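You operate a simulated robot arm through the tools that you are given. There is no shell and no other tool. Be economical: measure what you need, move in short steps, check, and stop when the job is done.

You are at the controls of a simulated two-armed robot. One attempt, no reset.

JOB
Reconnect the air to lanes 7 and 8 and start the weigher up.
Fine: push their plug in before you open the air valve; switch both lanes on; pull the stop button out, then press reset.
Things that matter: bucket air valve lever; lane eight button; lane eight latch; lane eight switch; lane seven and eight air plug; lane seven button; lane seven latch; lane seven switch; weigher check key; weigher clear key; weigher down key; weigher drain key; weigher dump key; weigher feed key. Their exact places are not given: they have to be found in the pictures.

It is judged by the outcome, as a careful person would: the job done as asked, and still so three seconds after it is handed in. It fails if anything else is knocked over, pushed out of place, dropped, spilled or broken.

ROBOT AND FRAMES
Two 7-joint arms with two-finger parallel grippers on one trunk, on a base that drives. Base frame: it is fixed to the floor where the robot stands at the start and does not move with it; the origin is under the middle of the robot, x ahead of it, y to its left, z up. Lengths are in mm, angles in rad, forces in N, time in s.
The left shoulder is at the start at [50, 161, 1163], the right one opposite. With the tool pointing down near the work surface each hand reaches from about 220 to 680 mm from the robot's upright axis, wherever it stands, measured 20 degrees to its own side. Places, roughly: bucket air valve lever [600, -1200, 900]; lane eight button [600, -900, 900]; lane eight latch [700, -1000, 1100]; lane eight switch [600, -1000, 900]; lane seven and eight air plug [500, 0, 900]; lane seven button [600, -800, 900]; lane seven latch [700, -900, 1100]; lane seven switch [600, -800, 900]; weigher check key [800, -1500, 1100]; weigher clear key [900, -1600, 1100]; weigher down key [800, -1400, 1200]; weigher drain key [800, -1500, 1200]; weigher dump key [800, -1400, 1100]; weigher feed key [700, -1300, 1100]; weigher next key [800, -1400, 1100]; weigher reset key [900, -1600, 1200]. Payload 3.43 kg a hand.
The tool frame of a hand sits at the grasp point between the pads (the TCP): z along the fingers, y along the line on which they close. The tips reach 30 mm beyond it. The gripper opens to 94 mm. The fingers are 28 mm wide and 10 mm thick; the gripper's body (50 by 96 mm) begins 55 mm behind the TCP.
Orientation is that of the tool frame in the base frame, as a unit quaternion [x, y, z, w]. With the fingers straight down and closing along the base's y, the tool's x points along the base's -x, its y along +y and its z along -z.

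CONTROLS
- The arms move only by the tool drive_tool. It takes "left_deltas", "right_deltas" or both (then of equal length, played together; a hand with none holds still); each is a list of rows, each a list of 3 entries, a list of its own where there are three numbers: the turn, a rotation vector about the base's x, y, z in units of 60 degrees (1.0 is 60 degrees), then the shift along the base's x, y, z in units of 500 mm (1.0 is 500 mm), then the finger opening in mm, from 0 to 94. In form: [[[wx, wy, wz], [dx, dy, dz], jaw], ...]. A call has 1 to 20 rows; each row is the pose to reach, as a shift and turn from the pose commanded when the call began. A call with a number of a shift or a turn outside -1 to 1 is refused whole. Each row takes 0.2 s and may step no farther than 50 mm and 0.15 rad from the row before; otherwise, or with a gripper value out of range, the whole call is refused. Where a pose cannot be reached the arm comes as near as it can. A force on the tool above 40 N (or 10 N above the force at the start of the call, whichever is more), or a blocked arm, ends the call early, and 0.2 s more pass. The fingers move at their own pace (about 45 mm/s each) and stop on an object; they squeeze with about 25 N. The grip force told is the motor's: it shows also when the fingers shut on nothing. Time passes only in rows, and 0.2 s behind the last, so rows that repeat a pose let the fingers close. The reply holds the time, the measured pose of the TCP, the force on the tool along the base axes, the opening and the grip force, in the units named above and with some noise, with the torque about the TCP (base axes, N m) and any sound that the robot's microphone picked up.
- Cameras (640 x 400 px; columns grow to the right, rows downward): "scene" is now at [113.6, -51.8, 1295.6]; the picture's right is [-0.58, -0.81, 0.00], its down [-0.42, 0.30, -0.86] and it looks along [0.70, -0.50, -0.51] (base axes); focal length 270 px, centre (320, 200). "left" rides on the left gripper at [76, -14, -103] in its tool frame; the picture's right is [0.18, 0.98, 0.00], its down [-0.75, 0.14, -0.64] and it looks along [-0.63, 0.12, 0.77] (tool axes); focal length 243 px, centre (320, 200). "right" rides on the right gripper at [76, 14, -103] in its tool frame; the picture's right is [-0.18, 0.98, 0.00], its down [-0.75, -0.14, -0.64] and it looks along [-0.63, -0.12, 0.77] (tool axes); focal length 243 px, centre (320, 200).
- get_image(camera): a new picture of that camera. It takes no simulated time.
- lift_body(by): slides the trunk up (or, below 0, down) by that many mm; the arms and the scene camera ride with it, the base frame stays. It gives what a move gives, with no picture.
- base_move(legs): drives the robot by 1 to 6 legs, each [ahead, left, turn to the left] in mm, mm and rad, along the robot's own axes; the way and the turn of a leg run together, so that a leg with both is an arc; at most 1500 mm and 3.142 rad a leg. The arms and the cameras ride along, it lands a little off, and it stops where it bumps. It gives what a move gives.
- turn_head(pan, tilt): turns the head with the scene camera to pan (to the left, within 1.396 rad either way) and tilt (down, from -0.506 to 1.204), counted from straight ahead of the robot. It gives what a move gives.
- probe_pixels(camera, pixels): for up to 12 pixels [column, row] of the newest picture of that camera ("zoom" is the newest enlarged one), the place [x, y, z] in the base frame of the surface seen there, good to about 3 mm. It takes no simulated time.
- close_up(camera, box): a new picture of the part [left, top, right, bottom] of that camera's present view, enlarged. It takes no simulated time.
- hand_in(): hands the job in; it is judged then, once.

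Keep the steps short. Do not move on a guess: measure, check each grasp and each placing, and mend mistakes. In all there are 80 turns and 62 pictures (those below and enlarged ones count). Leave the grippers open and the arms clear of the work at the hand-in unless told otherwise, and finish with a single line.

The tools are called as a command line: name --argument value ..., lists and objects as JSON in quotes. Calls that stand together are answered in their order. drive_tool: Moves the arms, as the interface text tells. Its arguments: {"type":"object","properties":{"left_deltas":{"type":"array","items":{"type":"array"}},"right_deltas":{"type":"array","items":{"type":"array"}}},"required":[]} The other tools are called the same way: lift_body (by) slides the trunk up or down; base_move (legs) drives the base; turn_head (pan, tilt) turns the head that bears the scene camera; get_image (camera) takes a picture; probe_pixels (camera, pixels) gives the place of the surface under pixels of a picture; close_up (camera, box) takes an enlarged picture of a part of a camera's view; hand_in () hands the job in.

At the start:

```text
time_s: 0.0
left_position: [401.5, -80.1, 1045.9]
left_orientation: [-0.001, 1.0, -0.001, -0.001]
left_force: [-0.2, 0.2, -0.6]
left_torque: [-0.01, 0.02, -0.04]
left_gripper_width: 94.2
left_grip_force: 0.1
right_position: [277.3, -383.1, 1123.5]
right_orientation: [0.0, 1.0, 0.0, 0.0]
right_force: [-0.3, 0.3, 0.3]
right_torque: [-0.03, 0.03, -0.01]
right_gripper_width: 94.1
right_grip_force: 0.0
trunk travel left (down, up): [-191.0, 76.0]
robot x, y, heading: [-2.9, -1.4, -0.001]
head pan, tilt: [-0.618, 0.536]
```

scene: 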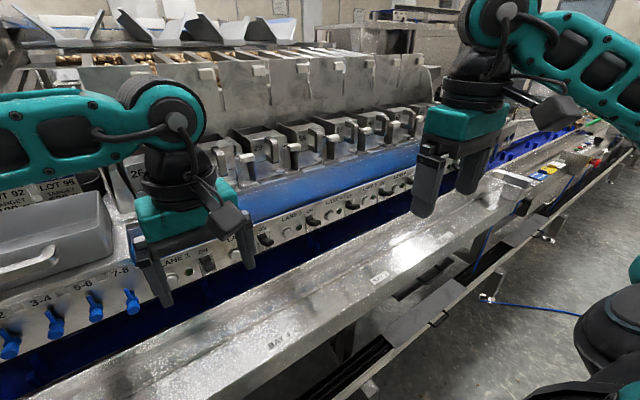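
right: 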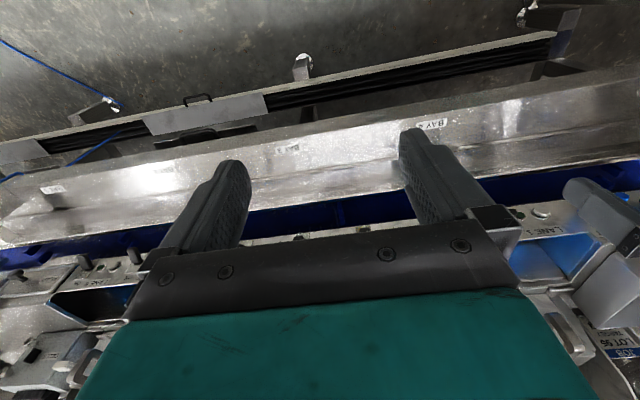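
left: 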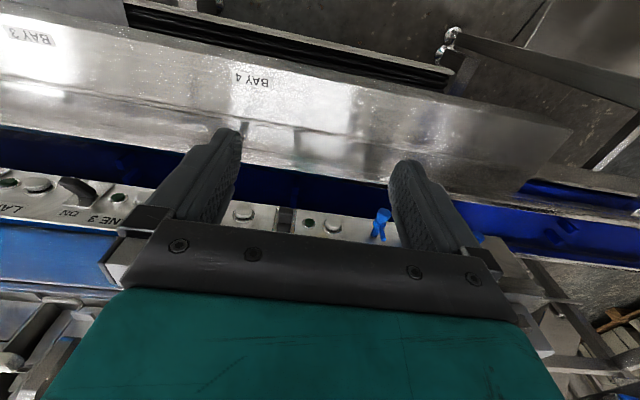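

I see four blue plugs at the lower left, with 7-8 near (130,300). I'll enlarge the plugs and the lane panel.

close_up --camera "scene" --box '[0, 220, 240, 370]'

close_up --camera "scene" --box '[440, 90, 640, 215]'

```text
2.67 times, centred on (120, 295) of scene
```

zoom: 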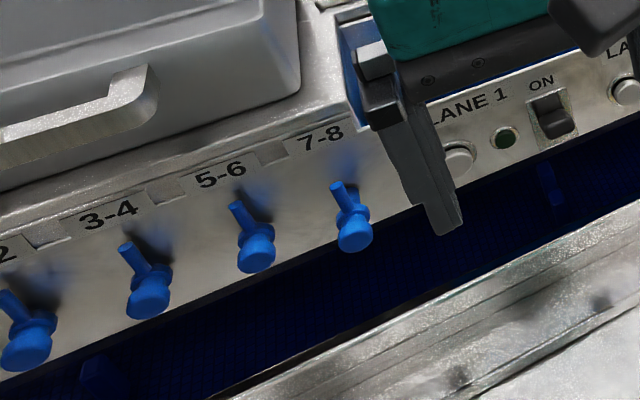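

```text
3.20 times, centred on (540, 152) of scene
```

zoom: 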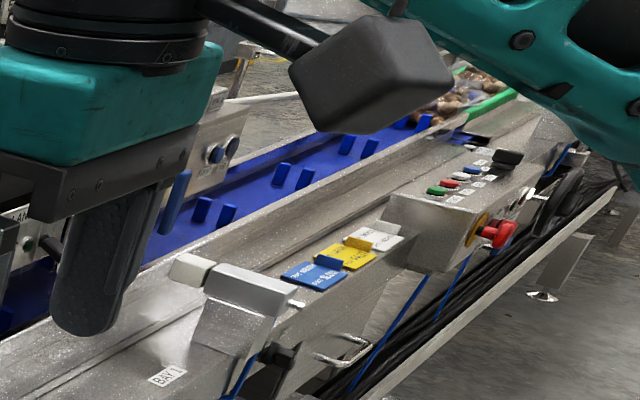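

Next, the places of the four plug knobs and the panel face around them.

probe_pixels --camera "scene" --pixels '[[132, 307], [132, 299], [127, 291], [96, 314], [91, 298], [56, 331], [10, 351], [120, 273], [145, 290], [95, 284], [114, 300], [62, 275]]'

turn_head --pan -0.1 --tilt 0.75

get_image --camera "scene"

```text
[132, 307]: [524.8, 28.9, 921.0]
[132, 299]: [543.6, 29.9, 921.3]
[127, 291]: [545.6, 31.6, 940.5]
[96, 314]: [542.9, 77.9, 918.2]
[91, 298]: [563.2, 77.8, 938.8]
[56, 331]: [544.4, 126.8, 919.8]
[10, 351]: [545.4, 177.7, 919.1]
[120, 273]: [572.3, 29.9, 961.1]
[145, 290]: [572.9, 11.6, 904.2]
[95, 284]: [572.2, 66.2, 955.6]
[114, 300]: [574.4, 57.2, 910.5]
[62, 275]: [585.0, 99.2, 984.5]
```

```text
time_s: 0.9
left_position: [402.1, -80.8, 1045.4]
left_orientation: [-0.002, 1.0, 0.0, 0.0]
left_force: [0.1, 0.7, -0.2]
left_torque: [-0.02, -0.01, 0.0]
left_gripper_width: 94.0
left_grip_force: 0.1
right_position: [277.3, -382.5, 1123.3]
right_orientation: [0.0, 1.0, 0.0, -0.001]
right_force: [0.4, 0.8, 0.4]
right_torque: [0.02, -0.02, 0.03]
right_gripper_width: 93.8
right_grip_force: 0.1
trunk travel left (down, up): [-191.0, 76.0]
robot x, y, heading: [3.2, 1.0, 0.001]
head pan, tilt: [-0.099, 0.75]
```

```text
56 pictures are left
```

scene: 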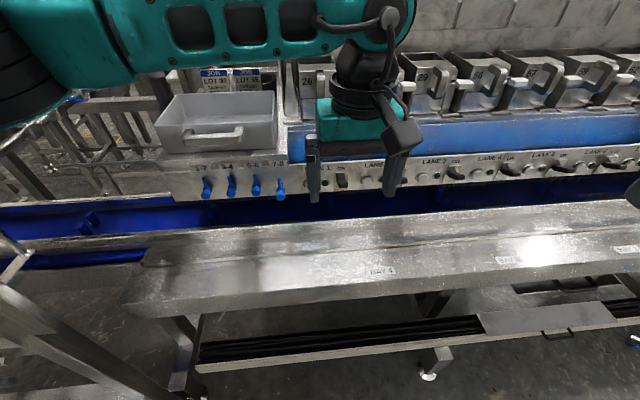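

Plug 7-8's knob face stands about 19 mm further out (x≈525) than its neighbours (x≈544). I'll measure the tray in front to keep the hand clear of it.

probe_pixels --camera "scene" --pixels '[[281, 187], [250, 235], [250, 250], [250, 270], [250, 290], [250, 307], [250, 350], [260, 215], [215, 135], [215, 150], [281, 175], [350, 165]]'

close_up --camera "scene" --box '[180, 140, 340, 240]'

```text
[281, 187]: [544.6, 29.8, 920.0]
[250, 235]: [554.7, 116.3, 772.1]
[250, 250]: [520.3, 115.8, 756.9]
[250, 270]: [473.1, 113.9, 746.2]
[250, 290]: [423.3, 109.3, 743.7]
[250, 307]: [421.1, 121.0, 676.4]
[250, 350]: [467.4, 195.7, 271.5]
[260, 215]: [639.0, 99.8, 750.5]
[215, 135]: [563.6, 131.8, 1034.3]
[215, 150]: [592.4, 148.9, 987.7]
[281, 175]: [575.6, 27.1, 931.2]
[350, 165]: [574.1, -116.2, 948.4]
```

```text
4.00 times, centred on (260, 190) of scene
```

zoom: 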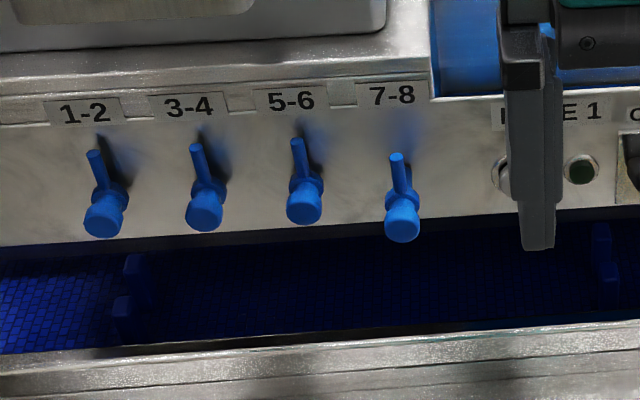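

There is plenty of room: the tray is at z≈750 and the plug at z≈920. I'll close the left fingers and turn the hand towards +x over the tray, 60° first.

drive_tool --left_deltas '[[[0, -0.14, 0], [-0.01, 0.03, 0], 0], [[0, -0.28, 0], [-0.02, 0.06, 0], 0], [[0, -0.42, 0], [-0.03, 0.1, -0.02], 0], [[0, -0.56, 0], [-0.04, 0.14, -0.04], 0], [[0, -0.7, 0], [-0.04, 0.18, -0.06], 0], [[0, -0.84, 0], [-0.04, 0.22, -0.08], 0], [[0, -0.98, 0], [-0.04, 0.22, -0.1], 0]]'

```text
time_s: 2.5
left_position: [382.0, 28.1, 995.2]
left_orientation: [0.0, 0.871, -0.002, 0.492]
left_force: [0.2, -0.6, 0.7]
left_torque: [0.01, -0.03, -0.02]
left_gripper_width: 0.0
left_grip_force: 25.2
right_position: [276.6, -383.6, 1123.5]
right_orientation: [0.0, 1.0, 0.0, 0.0]
right_force: [-0.3, -0.1, 0.3]
right_torque: [0.01, 0.02, 0.04]
right_gripper_width: 94.1
right_grip_force: 0.1
trunk travel left (down, up): [-191.0, 76.0]
robot x, y, heading: [-0.2, -1.2, 0.0]
head pan, tilt: [-0.099, 0.75]
```

The remaining 31° comes next, ending in front of the plug with the tips about 25 mm short of it.

drive_tool --left_deltas '[[[0, -0.13, 0], [0.04, 0, -0.04], 0], [[0, -0.26, 0], [0.08, 0, -0.08], 0], [[0, -0.39, 0], [0.12, 0.002, -0.12], 0], [[0, -0.51, 0], [0.17, 0.003, -0.155], 0], [[0, -0.51, 0], [0.17, 0.003, -0.155], 0]]'

get_image --camera "left"

close_up --camera "scene" --box '[180, 120, 340, 220]'

```text
time_s: 3.8
left_position: [461.7, 13.6, 933.7]
left_orientation: [-0.002, 0.711, 0.001, 0.703]
left_force: [0.1, -0.6, 0.5]
left_torque: [-0.02, 0.02, 0.0]
left_gripper_width: 0.2
left_grip_force: 25.8
left hand out of reach, approached as far as the arm can: row 4, 5
right_position: [276.0, -383.4, 1123.5]
right_orientation: [0.0, 1.0, 0.0, 0.0]
right_force: [0.5, 0.4, 0.9]
right_torque: [0.01, 0.02, 0.03]
right_gripper_width: 94.1
right_grip_force: 0.0
trunk travel left (down, up): [-191.0, 76.0]
robot x, y, heading: [1.1, 0.7, -0.003]
head pan, tilt: [-0.099, 0.75]
```

```text
54 pictures are left
```

left: 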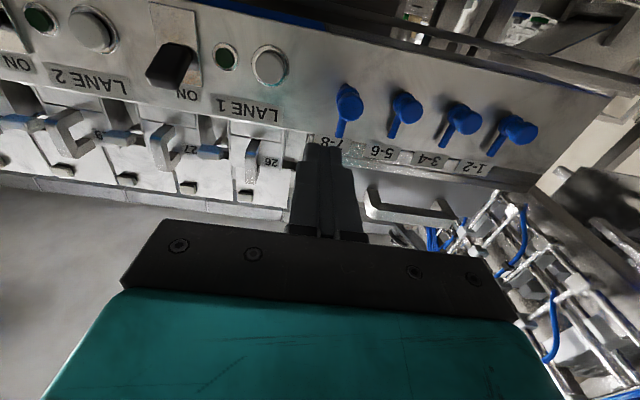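

```text
4.00 times, centred on (260, 170) of scene
```

zoom: 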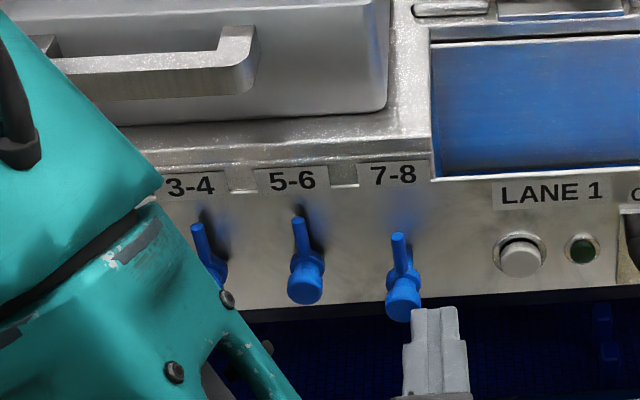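

The arm ran out of reach this low. I'll raise the hand, then lower the trunk so that this height suits the arm better.

drive_tool --left_deltas '[[[0, 0, 0], [-0.02, 0.01, 0.06], 0], [[0, 0, 0], [-0.04, 0.02, 0.12], 0], [[0, 0, 0], [-0.06, 0.03, 0.18], 0]]'

lift_body --by -90

```text
time_s: 4.5
left_position: [432.3, 27.5, 1024.7]
left_orientation: [-0.001, 0.711, 0.0, 0.703]
left_force: [0.6, 0.5, -0.4]
left_torque: [0.01, 0.0, -0.02]
left_gripper_width: 0.0
left_grip_force: 25.0
right_position: [277.0, -382.8, 1122.7]
right_orientation: [-0.001, 1.0, 0.001, 0.001]
right_force: [0.1, 0.1, 0.5]
right_torque: [0.01, 0.01, -0.01]
right_gripper_width: 93.9
right_grip_force: 0.1
trunk travel left (down, up): [-191.0, 76.0]
robot x, y, heading: [2.3, -0.8, -0.002]
head pan, tilt: [-0.099, 0.75]
```

```text
time_s: 5.8
left_position: [432.5, 27.5, 935.3]
left_orientation: [0.0, 0.71, -0.001, 0.704]
left_force: [0.1, 0.1, -0.7]
left_torque: [-0.02, -0.01, -0.02]
left_gripper_width: 0.0
left_grip_force: 25.3
right_position: [277.1, -382.6, 1034.3]
right_orientation: [0.0, 1.0, -0.001, 0.001]
right_force: [-0.4, 0.1, -0.5]
right_torque: [-0.02, -0.01, -0.01]
right_gripper_width: 94.0
right_grip_force: 0.1
trunk travel left (down, up): [-101.0, 166.0]
robot x, y, heading: [1.5, 0.8, -0.001]
head pan, tilt: [-0.099, 0.75]
```

Now I'll line up at y≈30, z≈918, with the tips about 20 mm short of the knob (TCP x≈475).

drive_tool --left_deltas '[[[0, 0, 0], [0.04, 0.004, -0.017], 0], [[0, 0, 0], [0.08, 0.004, -0.035], 0], [[0, 0, 0], [0.08, 0.004, -0.035], 0]]'

close_up --camera "scene" --box '[180, 60, 340, 160]'

```text
time_s: 6.6
left_position: [472.9, 29.0, 917.9]
left_orientation: [-0.001, 0.71, 0.0, 0.704]
left_force: [-0.1, -0.1, -0.8]
left_torque: [0.02, -0.01, 0.0]
left_gripper_width: 0.0
left_grip_force: 24.8
right_position: [277.1, -383.9, 1033.9]
right_orientation: [0.0, 1.0, 0.0, 0.0]
right_force: [1.6, 0.3, 0.0]
right_torque: [0.01, 0.01, 0.0]
right_gripper_width: 94.2
right_grip_force: 0.0
trunk travel left (down, up): [-101.0, 166.0]
robot x, y, heading: [-0.1, 1.5, 0.003]
head pan, tilt: [-0.099, 0.75]
```

```text
4.00 times, centred on (260, 110) of scene
```

zoom: 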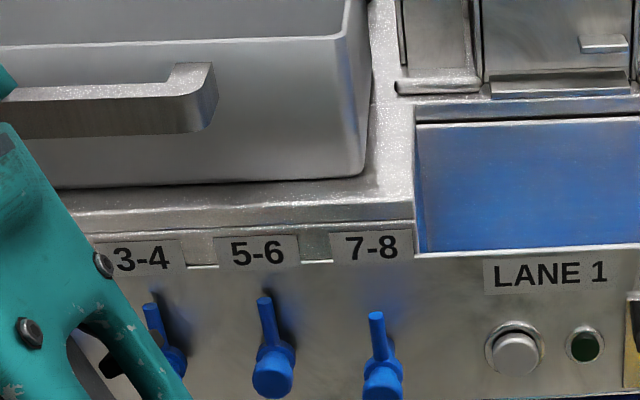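

Lined up with the plug. I'll push ahead slowly and let the force limit stop it.

drive_tool --left_deltas '[[[0, 0, 0], [0.02, 0, 0], 0], [[0, 0, 0], [0.036, 0, 0], 0], [[0, 0, 0], [0.046, 0, 0], 0], [[0, 0, 0], [0.056, 0, 0], 0], [[0, 0, 0], [0.066, 0, 0], 0], [[0, 0, 0], [0.076, 0, 0], 0], [[0, 0, 0], [0.084, 0, 0], 0], [[0, 0, 0], [0.09, 0, 0], 0], [[0, 0, 0], [0.096, 0, 0], 0]]'

get_image --camera "scene"

```text
time_s: 8.6
left_position: [516.7, 29.3, 917.3]
left_orientation: [0.0, 0.71, 0.0, 0.704]
left_force: [-25.2, 2.1, 1.6]
left_torque: [-0.05, 0.05, 0.07]
left_gripper_width: 0.3
left_grip_force: 25.3
right_position: [274.1, -382.8, 1035.6]
right_orientation: [0.0, 1.0, 0.0, 0.001]
right_force: [0.5, -0.6, 1.0]
right_torque: [0.01, 0.0, 0.0]
right_gripper_width: 94.1
right_grip_force: 0.0
trunk travel left (down, up): [-101.0, 166.0]
robot x, y, heading: [2.6, -2.4, 0.002]
head pan, tilt: [-0.099, 0.75]
```

```text
51 pictures are left
```

scene: 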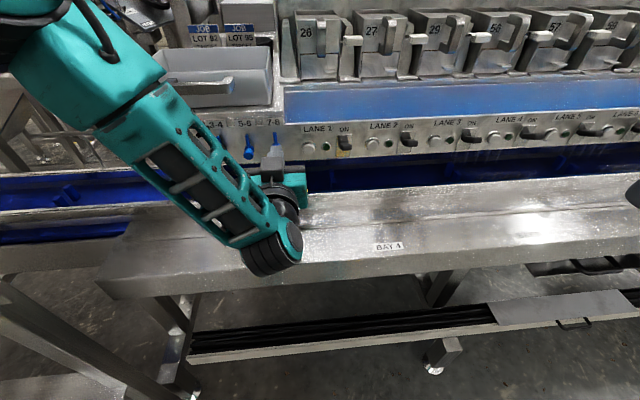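

The force is 25 N with the tips at x≈547, which is about the neighbours' depth. One firmer push, then I'll back off and measure.

drive_tool --left_deltas '[[[0, 0, 0], [0.006, 0, 0], 0], [[0, 0, 0], [0.012, 0, 0], 0], [[0, 0, 0], [0.018, 0, 0], 0]]'

drive_tool --left_deltas '[[[0, 0, 0], [-0.06, 0, 0], 0], [[0, 0, 0], [-0.14, 0, 0.02], 0], [[0, 0, 0], [-0.18, 0, 0.1], 0], [[0, 0, 0], [-0.2, 0, 0.2], 0], [[0, 0, 0], [-0.22, 0, 0.28], 0]]'

get_image --camera "scene"

```text
time_s: 9.1
left_position: [515.7, 29.3, 917.7]
left_orientation: [0.002, 0.712, -0.002, 0.703]
left_force: [-27.3, 5.6, 9.4]
left_torque: [0.02, -0.21, 0.17]
left_gripper_width: 0.1
left_grip_force: 25.0
right_position: [271.8, -382.0, 1037.1]
right_orientation: [0.001, 1.0, 0.0, 0.003]
right_force: [-0.2, -1.0, -0.4]
right_torque: [-0.02, 0.03, -0.02]
right_gripper_width: 94.1
right_grip_force: 0.1
trunk travel left (down, up): [-101.0, 166.0]
robot x, y, heading: [-0.5, -0.2, 0.001]
head pan, tilt: [-0.099, 0.75]
stopped in row 2 (left hand): the force on the tool passed its limit at 42 N (the readings are from after the stop); the commanded pose is now the measured one
```

```text
refused: row 4 steps farther than a row can; nothing moved
```

```text
50 pictures are left
```

scene: 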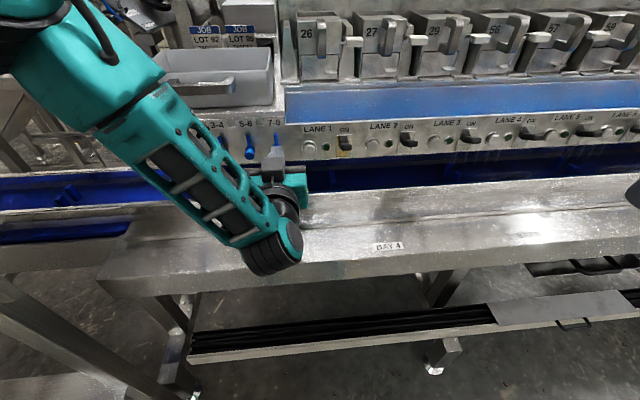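

It met a hard stop at 42 N. Now I'll back off in smaller steps.

drive_tool --left_deltas '[[[0, 0, 0], [-0.06, 0, 0], 0], [[0, 0, 0], [-0.14, 0, 0.02], 0], [[0, 0, 0], [-0.18, 0, 0.09], 0], [[0, 0, 0], [-0.2, 0, 0.17], 0], [[0, 0, 0], [-0.22, 0, 0.25], 0]]'

close_up --camera "scene" --box '[200, 100, 344, 190]'

```text
time_s: 10.3
left_position: [416.4, 26.7, 1043.6]
left_orientation: [0.002, 0.713, -0.002, 0.701]
left_force: [0.3, 1.0, 0.2]
left_torque: [-0.03, -0.02, 0.01]
left_gripper_width: 0.0
left_grip_force: 24.6
right_position: [276.7, -383.0, 1034.3]
right_orientation: [0.0, 1.0, 0.0, 0.0]
right_force: [-0.1, 0.6, 0.8]
right_torque: [0.01, 0.02, 0.0]
right_gripper_width: 93.9
right_grip_force: 0.0
trunk travel left (down, up): [-101.0, 166.0]
robot x, y, heading: [1.9, -4.2, -0.001]
head pan, tilt: [-0.099, 0.75]
```

```text
4.44 times, centred on (272, 145) of scene
```

zoom: 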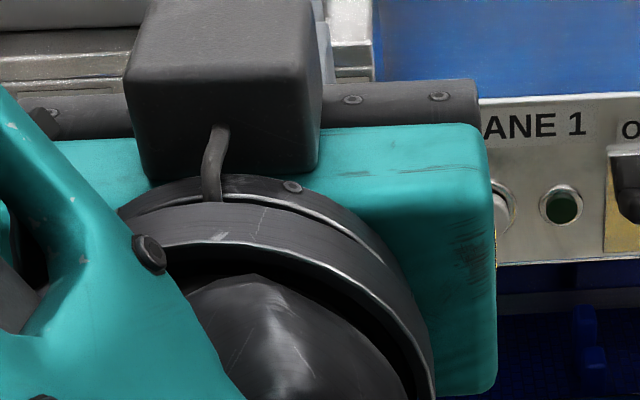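

The arm hides the plugs from the head, so I'll check with the left hand's camera.

get_image --camera "left"

```text
48 pictures are left
```

left: 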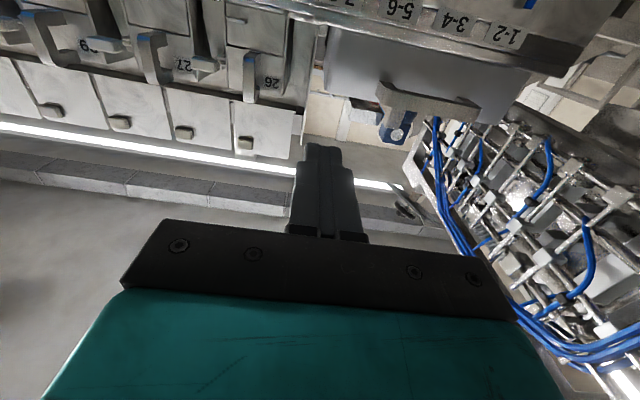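

It points too high. Turning the hand back down by 60° also suits travelling and uncovers the plugs.

drive_tool --left_deltas '[[[0, 0.14, 0], [-0.02, 0, 0.02], 0], [[0, 0.28, 0], [-0.05, 0, 0.04], 0], [[0, 0.42, 0], [-0.09, 0, 0.06], 0], [[0, 0.56, 0], [-0.13, 0, 0.08], 0], [[0, 0.7, 0], [-0.17, 0, 0.1], 0], [[0, 0.84, 0], [-0.21, 0, 0.1], 0], [[0, 0.98, 0], [-0.24, 0, 0.1], 0]]'

get_image --camera "scene"

get_image --camera "left"

```text
time_s: 11.9
left_position: [293.4, 30.2, 1090.1]
left_orientation: [-0.001, 0.966, 0.003, 0.257]
left_force: [-0.2, -0.1, 0.0]
left_torque: [-0.02, -0.03, 0.02]
left_gripper_width: 0.0
left_grip_force: 25.0
right_position: [277.9, -381.9, 1033.2]
right_orientation: [0.0, 1.0, 0.0, 0.001]
right_force: [-0.2, 0.3, 0.3]
right_torque: [-0.01, 0.0, 0.0]
right_gripper_width: 94.2
right_grip_force: 0.1
trunk travel left (down, up): [-101.0, 166.0]
robot x, y, heading: [1.7, -1.4, -0.003]
head pan, tilt: [-0.099, 0.75]
```

```text
47 pictures are left
```

scene: 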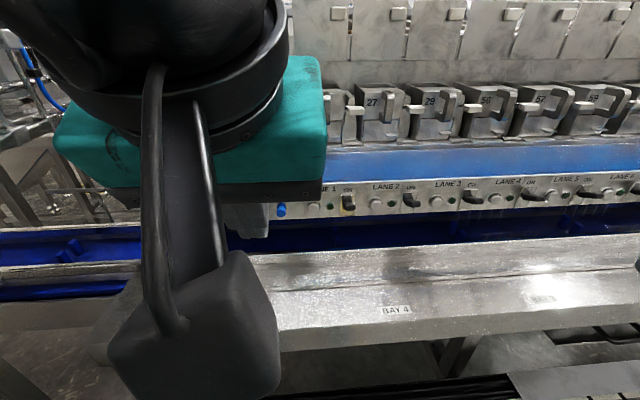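

```text
46 pictures are left
```

left: 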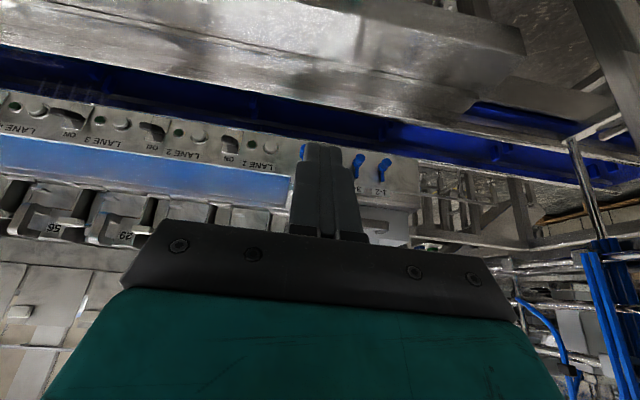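

A bit of knob 7-8 shows at scene (281,209), and two others at left-camera (358,165) and (385,168). I'll measure those.

probe_pixels --camera "scene" --pixels '[[281, 211], [281, 208], [280, 213]]'

probe_pixels --camera "left" --pixels '[[358, 158], [386, 162], [303, 150], [357, 155]]'

```text
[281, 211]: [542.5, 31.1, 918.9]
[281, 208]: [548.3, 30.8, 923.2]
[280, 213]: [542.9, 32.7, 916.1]
```

```text
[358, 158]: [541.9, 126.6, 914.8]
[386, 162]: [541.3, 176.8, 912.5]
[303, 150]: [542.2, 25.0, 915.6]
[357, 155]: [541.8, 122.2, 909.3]
```

Knob 7-8 is at x≈542, level with its neighbours, so the plug is in. Before driving I'll look to the right.

turn_head --pan -1.1 --tilt 0.5

get_image --camera "scene"

```text
time_s: 13.2
left_position: [293.2, 27.8, 1092.8]
left_orientation: [0.0, 0.965, -0.001, 0.262]
left_force: [-0.3, -0.4, -0.2]
left_torque: [-0.01, -0.01, 0.01]
left_gripper_width: 0.0
left_grip_force: 24.7
right_position: [276.6, -383.4, 1033.9]
right_orientation: [0.0, 1.0, 0.0, 0.0]
right_force: [0.0, -0.8, 0.6]
right_torque: [-0.02, -0.03, -0.02]
right_gripper_width: 93.9
right_grip_force: 0.0
trunk travel left (down, up): [-101.0, 166.0]
robot x, y, heading: [-0.6, 1.4, 0.0]
head pan, tilt: [-1.1, 0.499]
```

```text
45 pictures are left
```

scene: 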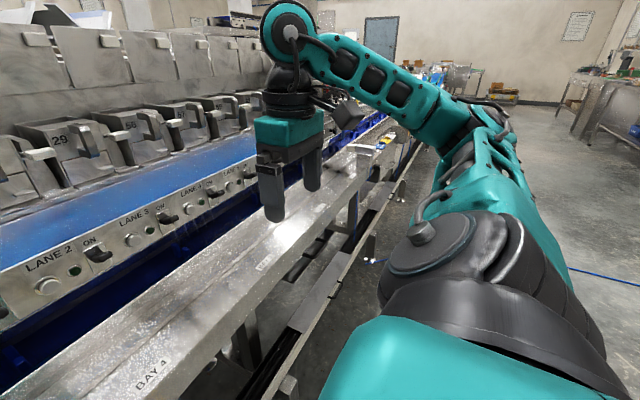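

A blue line lies on the floor at (570,270), and the rail foot is at (370,262). I'll measure these and the rail's front edge.

probe_pixels --camera "scene" --pixels '[[620, 281], [575, 270], [372, 262], [300, 330], [350, 260], [400, 180], [395, 145], [362, 145], [290, 385]]'

close_up --camera "scene" --box '[320, 90, 480, 190]'

```text
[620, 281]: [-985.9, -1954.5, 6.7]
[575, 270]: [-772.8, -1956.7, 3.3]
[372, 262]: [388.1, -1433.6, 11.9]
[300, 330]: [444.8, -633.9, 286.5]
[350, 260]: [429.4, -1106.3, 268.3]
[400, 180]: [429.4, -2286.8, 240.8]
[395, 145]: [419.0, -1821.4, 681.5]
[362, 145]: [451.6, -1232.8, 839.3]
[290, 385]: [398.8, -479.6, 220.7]
```

```text
4.00 times, centred on (400, 140) of scene
```

zoom: 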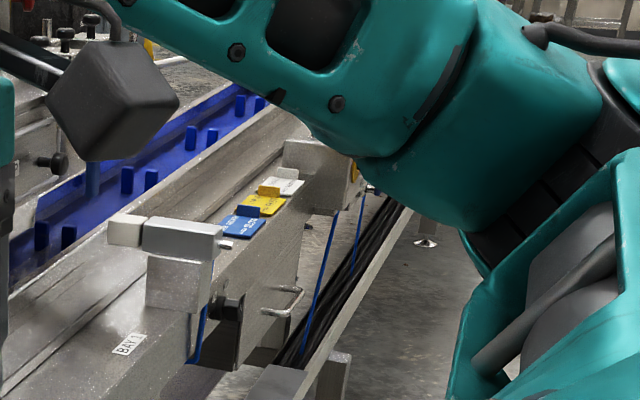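

The way is clear; the hose is at y≈-1950. I'll drive 750 mm to the right and look ahead.

base_move --legs '[[0, -750, 0]]'

turn_head --pan -0.3 --tilt 0.5

get_image --camera "scene"

```text
time_s: 20.0
left_position: [288.7, -706.3, 1092.5]
left_orientation: [0.007, 0.965, -0.004, 0.261]
left_force: [0.4, 1.2, -0.4]
left_torque: [0.03, -0.01, 0.01]
left_gripper_width: 0.0
left_grip_force: 25.5
right_position: [266.2, -1117.6, 1033.0]
right_orientation: [0.007, 1.0, 0.0, 0.001]
right_force: [0.7, 0.0, -0.3]
right_torque: [0.04, 0.0, -0.05]
right_gripper_width: 94.0
right_grip_force: 0.0
trunk travel left (down, up): [-101.0, 166.0]
robot x, y, heading: [-2.9, -731.9, -0.012]
head pan, tilt: [-1.1, 0.499]
```

```text
time_s: 21.2
left_position: [288.1, -707.0, 1093.3]
left_orientation: [0.006, 0.966, -0.004, 0.26]
left_force: [0.1, 0.5, -0.1]
left_torque: [-0.02, 0.01, 0.01]
left_gripper_width: 0.0
left_grip_force: 24.9
right_position: [266.6, -1117.5, 1033.6]
right_orientation: [0.006, 1.0, 0.0, 0.0]
right_force: [-0.5, -0.4, -0.5]
right_torque: [0.0, -0.01, -0.01]
right_gripper_width: 94.1
right_grip_force: 0.0
trunk travel left (down, up): [-101.0, 166.0]
robot x, y, heading: [-6.3, -730.7, -0.013]
head pan, tilt: [-0.3, 0.499]
```

```text
43 pictures are left
```

scene: 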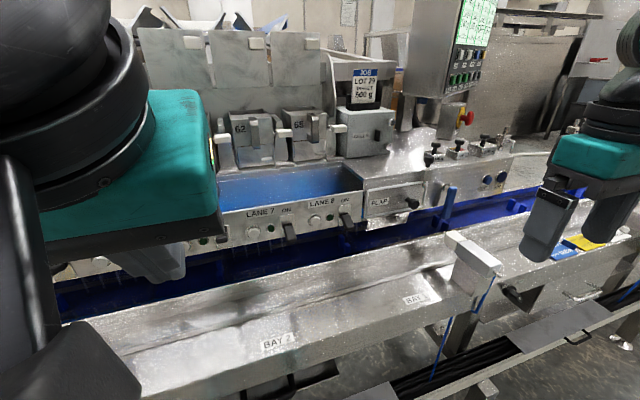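

Lanes 7 and 8, the weigher panel and a red stop on a yellow backing at (465,117) are in view. I'll zoom in on both regions.

close_up --camera "scene" --box '[200, 160, 360, 260]'

close_up --camera "scene" --box '[360, 110, 552, 230]'

close_up --camera "scene" --box '[390, 0, 550, 100]'

```text
4.00 times, centred on (280, 210) of scene
```

zoom: 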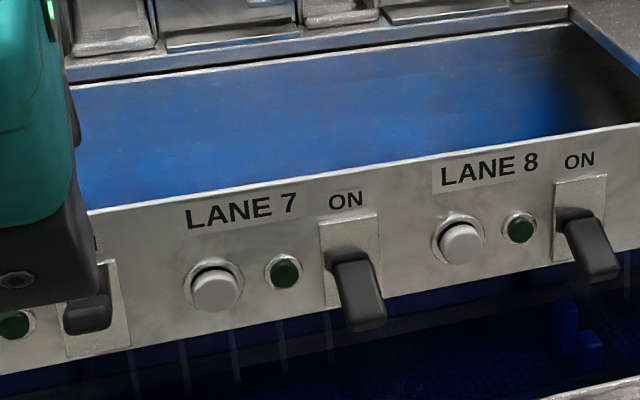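

```text
3.33 times, centred on (456, 170) of scene
```

zoom: 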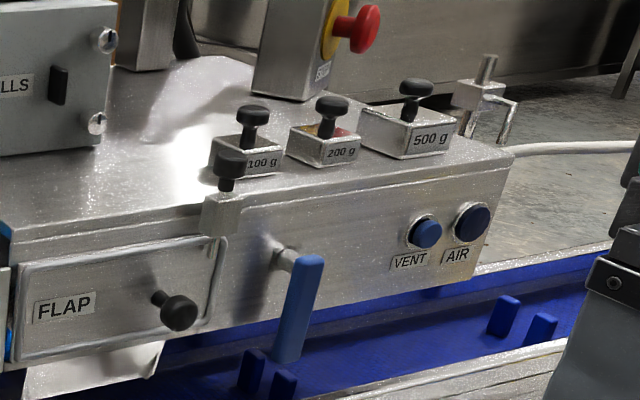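

```text
4.00 times, centred on (470, 50) of scene
```

zoom: 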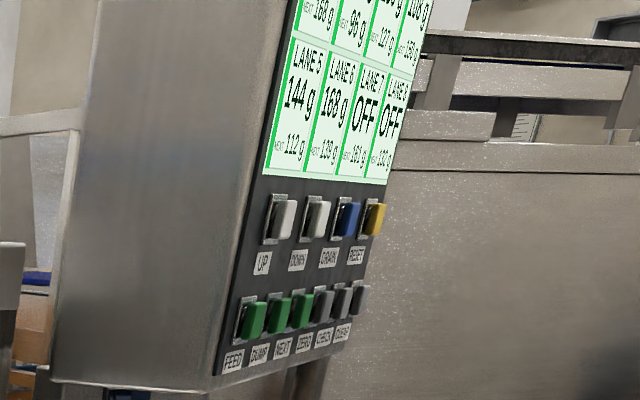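

Now I'll measure the switches, valve lever, stop button and reset key.

probe_pixels --camera "scene" --pixels '[[291, 238], [287, 226], [287, 217], [349, 226], [344, 215], [254, 232], [452, 190], [447, 215], [444, 187], [469, 118], [484, 54], [222, 238]]'

turn_head --pan -0.75 --tilt 0.35

get_image --camera "scene"

```text
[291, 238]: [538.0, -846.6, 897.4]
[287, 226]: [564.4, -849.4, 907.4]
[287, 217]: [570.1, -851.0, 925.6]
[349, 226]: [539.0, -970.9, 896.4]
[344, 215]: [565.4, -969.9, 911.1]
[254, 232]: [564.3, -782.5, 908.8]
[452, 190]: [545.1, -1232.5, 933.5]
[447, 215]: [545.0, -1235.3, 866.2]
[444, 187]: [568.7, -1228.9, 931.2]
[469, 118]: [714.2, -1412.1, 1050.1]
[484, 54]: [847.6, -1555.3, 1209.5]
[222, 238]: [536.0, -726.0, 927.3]
```

```text
time_s: 22.1
left_position: [288.3, -705.8, 1092.8]
left_orientation: [0.007, 0.966, -0.004, 0.26]
left_force: [-0.5, -0.7, -0.3]
left_torque: [0.04, 0.0, -0.01]
left_gripper_width: 0.0
left_grip_force: 24.5
right_position: [266.1, -1117.0, 1034.2]
right_orientation: [0.007, 1.0, 0.001, 0.0]
right_force: [-0.4, 0.5, 0.3]
right_torque: [0.01, -0.02, 0.02]
right_gripper_width: 93.7
right_grip_force: 0.0
trunk travel left (down, up): [-101.0, 166.0]
robot x, y, heading: [-6.9, -727.3, -0.016]
head pan, tilt: [-0.75, 0.351]
```

```text
39 pictures are left
```

scene: 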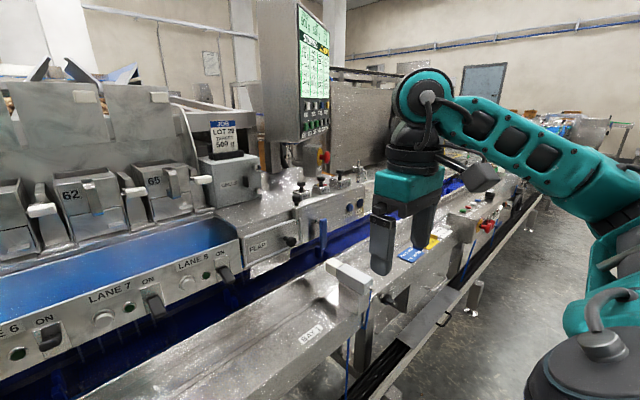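

Lane 6's lever (on) has its tip at z≈927, while levers 7 and 8 hang at z≈897, so "on" is up. I'll bring the right hand in front of lane 7, turning it forward, and shift the left hand aside.

drive_tool --right_deltas '[[[0, -0.14, 0], [0.03, 0.07, 0], 55], [[0, -0.28, 0], [0.06, 0.14, 0], 55], [[0, -0.42, 0], [0.09, 0.21, -0.01], 55], [[0, -0.56, 0], [0.12, 0.29, -0.02], 55], [[0, -0.7, 0], [0.16, 0.37, -0.04], 55], [[0, -0.84, 0], [0.2, 0.45, -0.06], 55], [[0, -0.98, 0], [0.24, 0.53, -0.08], 55]]' --left_deltas '[[[0, 0, 0], [-0.01, 0.06, 0], 0], [[0, 0, 0], [-0.02, 0.12, 0], 0], [[0, 0, 0], [-0.03, 0.18, 0], 0], [[0, 0, 0], [-0.04, 0.24, 0], 0], [[0, 0, 0], [-0.04, 0.3, 0], 0], [[0, 0, 0], [-0.04, 0.36, 0], 0], [[0, 0, 0], [-0.04, 0.4, 0], 0]]'

drive_tool --right_deltas '[[[0, -0.13, 0], [0.02, 0, -0.02], 55], [[0, -0.26, 0], [0.04, 0, -0.04], 55], [[0, -0.39, 0], [0.06, 0, -0.06], 55], [[0, -0.52, 0], [0.1, 0, -0.1], 55], [[0, -0.52, 0], [0.12, 0, -0.14], 55]]'

turn_head --pan -0.2 --tilt 0.65

get_image --camera "scene"

get_image --camera "right"

```text
time_s: 23.7
left_position: [267.7, -505.4, 1095.6]
left_orientation: [0.007, 0.965, -0.003, 0.261]
left_force: [0.7, -0.3, 0.0]
left_torque: [0.02, 0.02, -0.04]
left_gripper_width: 0.0
left_grip_force: 24.9
right_position: [396.7, -845.9, 998.0]
right_orientation: [0.005, 0.871, 0.004, 0.491]
right_force: [0.0, -0.8, 0.2]
right_torque: [0.0, -0.01, 0.01]
right_gripper_width: 54.9
right_grip_force: 0.0
right hand out of reach, approached as far as the arm can: row 4, 5, 6, 7
trunk travel left (down, up): [-101.0, 166.0]
robot x, y, heading: [-6.5, -730.7, -0.014]
head pan, tilt: [-0.75, 0.351]
```

```text
time_s: 24.9
left_position: [267.4, -505.6, 1095.2]
left_orientation: [0.008, 0.966, -0.004, 0.26]
left_force: [-0.1, -0.8, -0.5]
left_torque: [-0.01, 0.01, 0.01]
left_gripper_width: 0.1
left_grip_force: 25.1
right_position: [448.0, -817.3, 947.2]
right_orientation: [0.005, 0.707, 0.006, 0.707]
right_force: [-0.4, -0.2, -0.3]
right_torque: [-0.05, 0.03, -0.01]
right_gripper_width: 54.9
right_grip_force: 0.1
right hand out of reach, approached as far as the arm can: row 4, 5
trunk travel left (down, up): [-101.0, 166.0]
robot x, y, heading: [-4.3, -732.9, -0.014]
head pan, tilt: [-0.75, 0.351]
```

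```text
time_s: 25.8
left_position: [267.8, -506.1, 1094.0]
left_orientation: [0.007, 0.965, -0.004, 0.261]
left_force: [-0.1, 0.3, 0.6]
left_torque: [0.02, 0.0, -0.01]
left_gripper_width: 0.0
left_grip_force: 24.8
right_position: [447.9, -817.8, 947.3]
right_orientation: [0.006, 0.708, 0.004, 0.706]
right_force: [-0.1, -0.7, 1.2]
right_torque: [0.03, 0.0, -0.02]
right_gripper_width: 54.9
right_grip_force: 0.0
trunk travel left (down, up): [-101.0, 166.0]
robot x, y, heading: [-6.0, -732.1, -0.016]
head pan, tilt: [-0.201, 0.649]
```

```text
38 pictures are left
```

scene: 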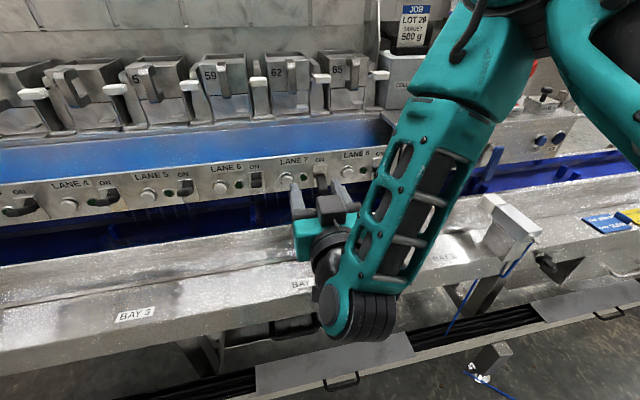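

```text
37 pictures are left
```

right: 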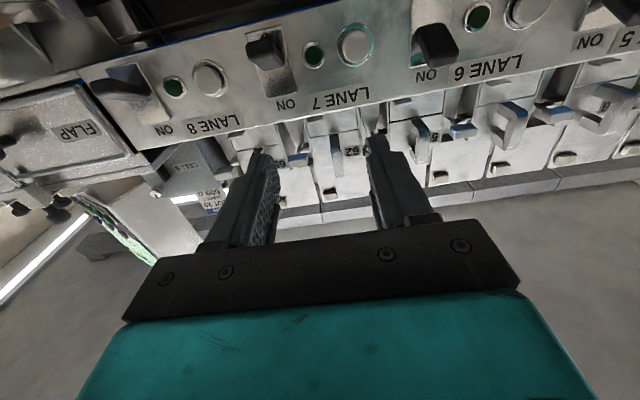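

Reach is short again. I'll raise the hand to z≈1005, align y with the lever (-848), then lower the trunk another 90.

drive_tool --right_deltas '[[[0, 0, 0], [-0.02, -0.02, 0.05], 55], [[0, 0, 0], [-0.03, -0.04, 0.1], 55], [[0, 0, 0], [-0.04, -0.06, 0.14], 55]]'

lift_body --by -95

drive_tool --right_deltas '[[[0, 0, 0], [0.03, 0, 0], 55], [[0, 0, 0], [0.06, 0, 0], 55], [[0, 0, 0], [0.08, 0, 0], 55]]'

get_image --camera "scene"

```text
time_s: 26.6
left_position: [267.4, -506.8, 1094.0]
left_orientation: [0.007, 0.965, -0.003, 0.261]
left_force: [0.4, 0.3, 0.1]
left_torque: [-0.02, 0.04, 0.02]
left_gripper_width: 0.0
left_grip_force: 24.8
right_position: [425.8, -848.5, 1015.8]
right_orientation: [0.005, 0.707, 0.005, 0.707]
right_force: [-0.2, -0.1, -0.6]
right_torque: [-0.01, 0.02, -0.02]
right_gripper_width: 54.7
right_grip_force: 0.1
trunk travel left (down, up): [-101.0, 166.0]
robot x, y, heading: [-5.6, -731.7, -0.01]
head pan, tilt: [-0.201, 0.649]
```

```text
time_s: 27.9
left_position: [268.0, -506.0, 999.7]
left_orientation: [0.007, 0.965, -0.003, 0.261]
left_force: [0.2, 0.0, -0.2]
left_torque: [0.0, 0.0, -0.03]
left_gripper_width: 0.2
left_grip_force: 25.0
right_position: [426.5, -849.8, 919.5]
right_orientation: [0.004, 0.707, 0.006, 0.707]
right_force: [1.1, 0.4, -1.1]
right_torque: [-0.02, 0.01, 0.01]
right_gripper_width: 55.0
right_grip_force: 0.0
trunk travel left (down, up): [-6.0, 261.0]
robot x, y, heading: [-2.5, -728.2, -0.013]
head pan, tilt: [-0.201, 0.649]
```

```text
time_s: 28.7
left_position: [268.1, -506.0, 999.5]
left_orientation: [0.007, 0.966, -0.004, 0.26]
left_force: [-0.4, 1.3, -0.4]
left_torque: [0.0, -0.02, -0.01]
left_gripper_width: 0.1
left_grip_force: 24.4
right_position: [465.9, -847.0, 921.8]
right_orientation: [0.006, 0.708, 0.004, 0.707]
right_force: [0.8, -1.3, 0.5]
right_torque: [0.02, 0.0, 0.0]
right_gripper_width: 54.9
right_grip_force: 0.0
trunk travel left (down, up): [-6.0, 261.0]
robot x, y, heading: [-5.5, -732.4, -0.016]
head pan, tilt: [-0.201, 0.649]
```

```text
36 pictures are left
```

scene: 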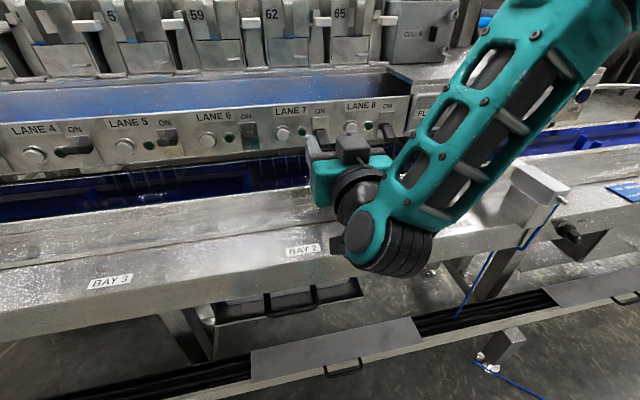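

Now I'll lower to z≈900 and advance, straddling the lever, until the fingers overlap it (TCP x≈528). Then I'll check.

drive_tool --right_deltas '[[[0, 0, 0], [0.02, -0.001, -0.022], 55], [[0, 0, 0], [0.05, -0.002, -0.044], 55], [[0, 0, 0], [0.08, -0.002, -0.044], 55], [[0, 0, 0], [0.105, -0.002, -0.044], 55], [[0, 0, 0], [0.124, -0.002, -0.044], 55]]'

get_image --camera "right"

close_up --camera "scene" --box '[240, 80, 400, 180]'

```text
time_s: 29.9
left_position: [267.2, -505.9, 1002.0]
left_orientation: [0.008, 0.965, -0.004, 0.261]
left_force: [0.3, 0.6, 0.2]
left_torque: [0.02, -0.01, -0.01]
left_gripper_width: 0.0
left_grip_force: 24.5
right_position: [518.2, -825.6, 913.3]
right_orientation: [0.006, 0.706, 0.004, 0.708]
right_force: [-8.8, -0.2, 7.5]
right_torque: [-0.24, -0.11, -0.28]
right_gripper_width: 54.7
right_grip_force: 0.0
right hand out of reach, approached as far as the arm can: row 1, 2, 3, 4, 5
trunk travel left (down, up): [-6.0, 261.0]
robot x, y, heading: [-11.0, -731.8, -0.01]
head pan, tilt: [-0.201, 0.649]
```

```text
35 pictures are left
```

right: 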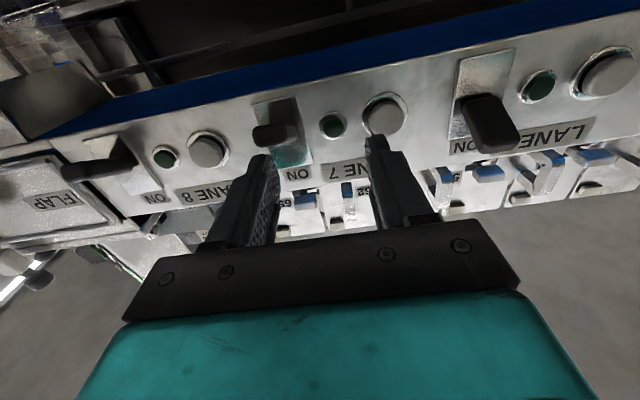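

```text
4.00 times, centred on (320, 130) of scene
```

zoom: 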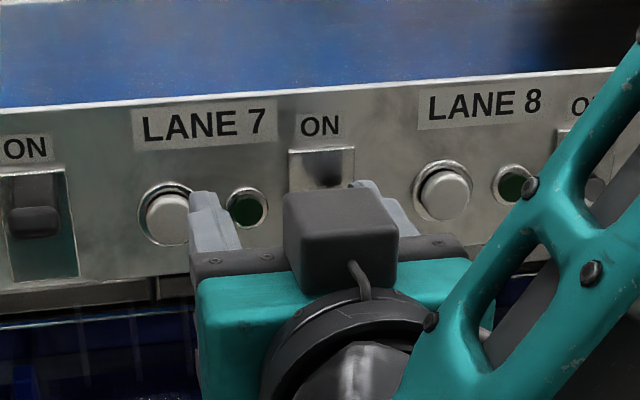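

The reach limit pulled the hand aside and a finger touched the lane 7 button. I'm backing off at once. The arm is too folded, so I'll then move the base back 150 mm.

drive_tool --right_deltas '[[[0, 0, 0], [-0.04, 0, 0.005], 55], [[0, 0, 0], [-0.1, -0.01, 0.02], 55], [[0, 0, 0], [-0.12, -0.03, 0.04], 55]]'

base_move --legs '[[-150, -40, 0.014]]'

get_image --camera "scene"

```text
time_s: 30.7
left_position: [268.8, -506.9, 1000.0]
left_orientation: [0.007, 0.966, -0.004, 0.26]
left_force: [-0.4, -0.6, 0.2]
left_torque: [0.02, 0.0, 0.0]
left_gripper_width: 0.0
left_grip_force: 24.9
right_position: [457.5, -840.3, 930.3]
right_orientation: [0.006, 0.707, 0.005, 0.707]
right_force: [-0.4, -0.6, 0.3]
right_torque: [-0.03, -0.04, -0.02]
right_gripper_width: 55.0
right_grip_force: 0.1
trunk travel left (down, up): [-6.0, 261.0]
robot x, y, heading: [-3.1, -729.5, -0.015]
head pan, tilt: [-0.201, 0.649]
```

```text
time_s: 32.1
left_position: [111.6, -541.3, 999.3]
left_orientation: [0.0, 0.966, -0.002, 0.26]
left_force: [0.3, 0.0, 0.1]
left_torque: [-0.02, -0.01, 0.02]
left_gripper_width: 0.0
left_grip_force: 25.1
right_position: [305.7, -871.3, 930.7]
right_orientation: [0.0, 0.707, 0.01, 0.707]
right_force: [0.5, -0.3, 0.1]
right_torque: [0.0, -0.03, -0.03]
right_gripper_width: 54.8
right_grip_force: 0.2
trunk travel left (down, up): [-6.0, 261.0]
robot x, y, heading: [-157.0, -769.1, -0.003]
head pan, tilt: [-0.201, 0.649]
```

```text
33 pictures are left
```

scene: 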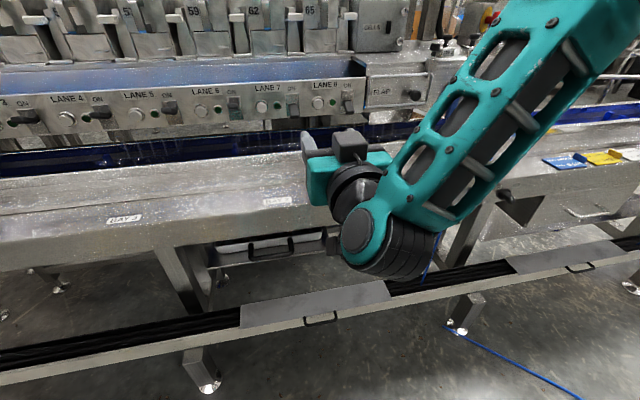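

There's room now. I'll bring the hand to x≈470, y≈-848, z≈898 and watch for reach warnings.

drive_tool --right_deltas '[[[0, 0, 0], [0.08, 0.02, 0], 55], [[0, 0, 0], [0.16, 0.04, 0], 55], [[0, 0, 0], [0.24, 0.046, -0.02], 55], [[0, 0, 0], [0.3, 0.046, -0.05], 55], [[0, 0, 0], [0.33, 0.046, -0.065], 55], [[0, 0, 0], [0.33, 0.046, -0.065], 55]]'

get_image --camera "right"

get_image --camera "scene"

```text
time_s: 33.5
left_position: [112.7, -542.1, 999.2]
left_orientation: [0.0, 0.966, -0.002, 0.26]
left_force: [0.0, -0.1, 0.2]
left_torque: [-0.02, -0.02, -0.04]
left_gripper_width: 0.1
left_grip_force: 25.1
right_position: [464.8, -836.7, 909.1]
right_orientation: [0.003, 0.71, 0.007, 0.704]
right_force: [0.0, 0.9, 0.5]
right_torque: [-0.01, 0.01, -0.02]
right_gripper_width: 55.1
right_grip_force: 0.1
right hand out of reach, approached as far as the arm can: row 3, 4, 5, 6
trunk travel left (down, up): [-6.0, 261.0]
robot x, y, heading: [-159.8, -767.0, -0.001]
head pan, tilt: [-0.201, 0.649]
```

```text
32 pictures are left
```

right: 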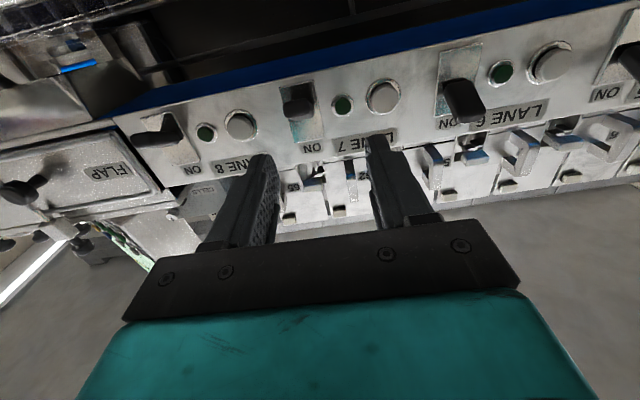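

```text
31 pictures are left
```

scene: 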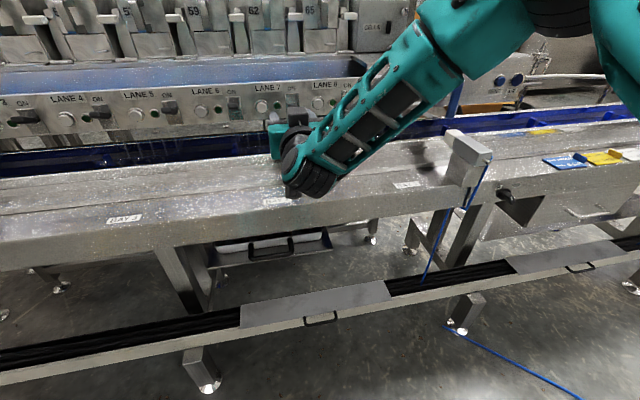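

The wrist limits it: the hand works best straight ahead of the trunk, as it did at the plug. I'll retract the hand and put the base centre opposite lane 7.

drive_tool --right_deltas '[[[0, 0, 0], [-0.08, 0.01, 0.03], 55], [[0, 0, 0], [-0.16, 0.02, 0.05], 55], [[0, 0, 0], [-0.22, 0.04, 0.05], 55]]'

base_move --legs '[[80, -95, 0]]'

drive_tool --right_deltas '[[[0, 0, 0], [0.0, 0.07, 0], 55], [[0, 0, 0], [0.01, 0.13, -0.03], 55], [[0, 0, 0], [0.02, 0.13, -0.06], 55]]'

```text
time_s: 34.3
left_position: [112.3, -541.6, 1000.1]
left_orientation: [0.002, 0.965, -0.002, 0.261]
left_force: [0.5, 1.0, 0.3]
left_torque: [-0.01, 0.01, -0.01]
left_gripper_width: 0.1
left_grip_force: 25.6
right_position: [355.0, -815.3, 935.3]
right_orientation: [0.001, 0.707, 0.009, 0.707]
right_force: [-0.3, -0.2, -0.3]
right_torque: [0.03, 0.01, 0.0]
right_gripper_width: 55.0
right_grip_force: 0.1
trunk travel left (down, up): [-6.0, 261.0]
robot x, y, heading: [-159.6, -769.2, 0.001]
head pan, tilt: [-0.201, 0.649]
```

```text
time_s: 35.9
left_position: [191.2, -638.9, 1001.4]
left_orientation: [0.001, 0.965, -0.002, 0.261]
left_force: [1.4, 0.5, -0.4]
left_torque: [-0.01, -0.02, 0.0]
left_gripper_width: 0.1
left_grip_force: 24.7
right_position: [434.0, -910.8, 935.2]
right_orientation: [0.0, 0.707, 0.009, 0.707]
right_force: [-0.2, 0.1, -0.1]
right_torque: [0.02, 0.02, 0.01]
right_gripper_width: 55.0
right_grip_force: 0.0
trunk travel left (down, up): [-6.0, 261.0]
robot x, y, heading: [-78.5, -867.6, 0.002]
head pan, tilt: [-0.201, 0.649]
```

```text
time_s: 36.7
left_position: [190.8, -637.9, 999.1]
left_orientation: [0.0, 0.965, -0.002, 0.261]
left_force: [0.0, 0.3, -0.5]
left_torque: [-0.01, -0.02, -0.02]
left_gripper_width: 0.0
left_grip_force: 25.3
right_position: [445.3, -844.7, 904.0]
right_orientation: [0.0, 0.707, 0.009, 0.707]
right_force: [0.4, 0.0, 0.5]
right_torque: [0.0, -0.01, -0.02]
right_gripper_width: 54.8
right_grip_force: 0.0
trunk travel left (down, up): [-6.0, 261.0]
robot x, y, heading: [-79.3, -866.9, -0.0]
head pan, tilt: [-0.201, 0.649]
```

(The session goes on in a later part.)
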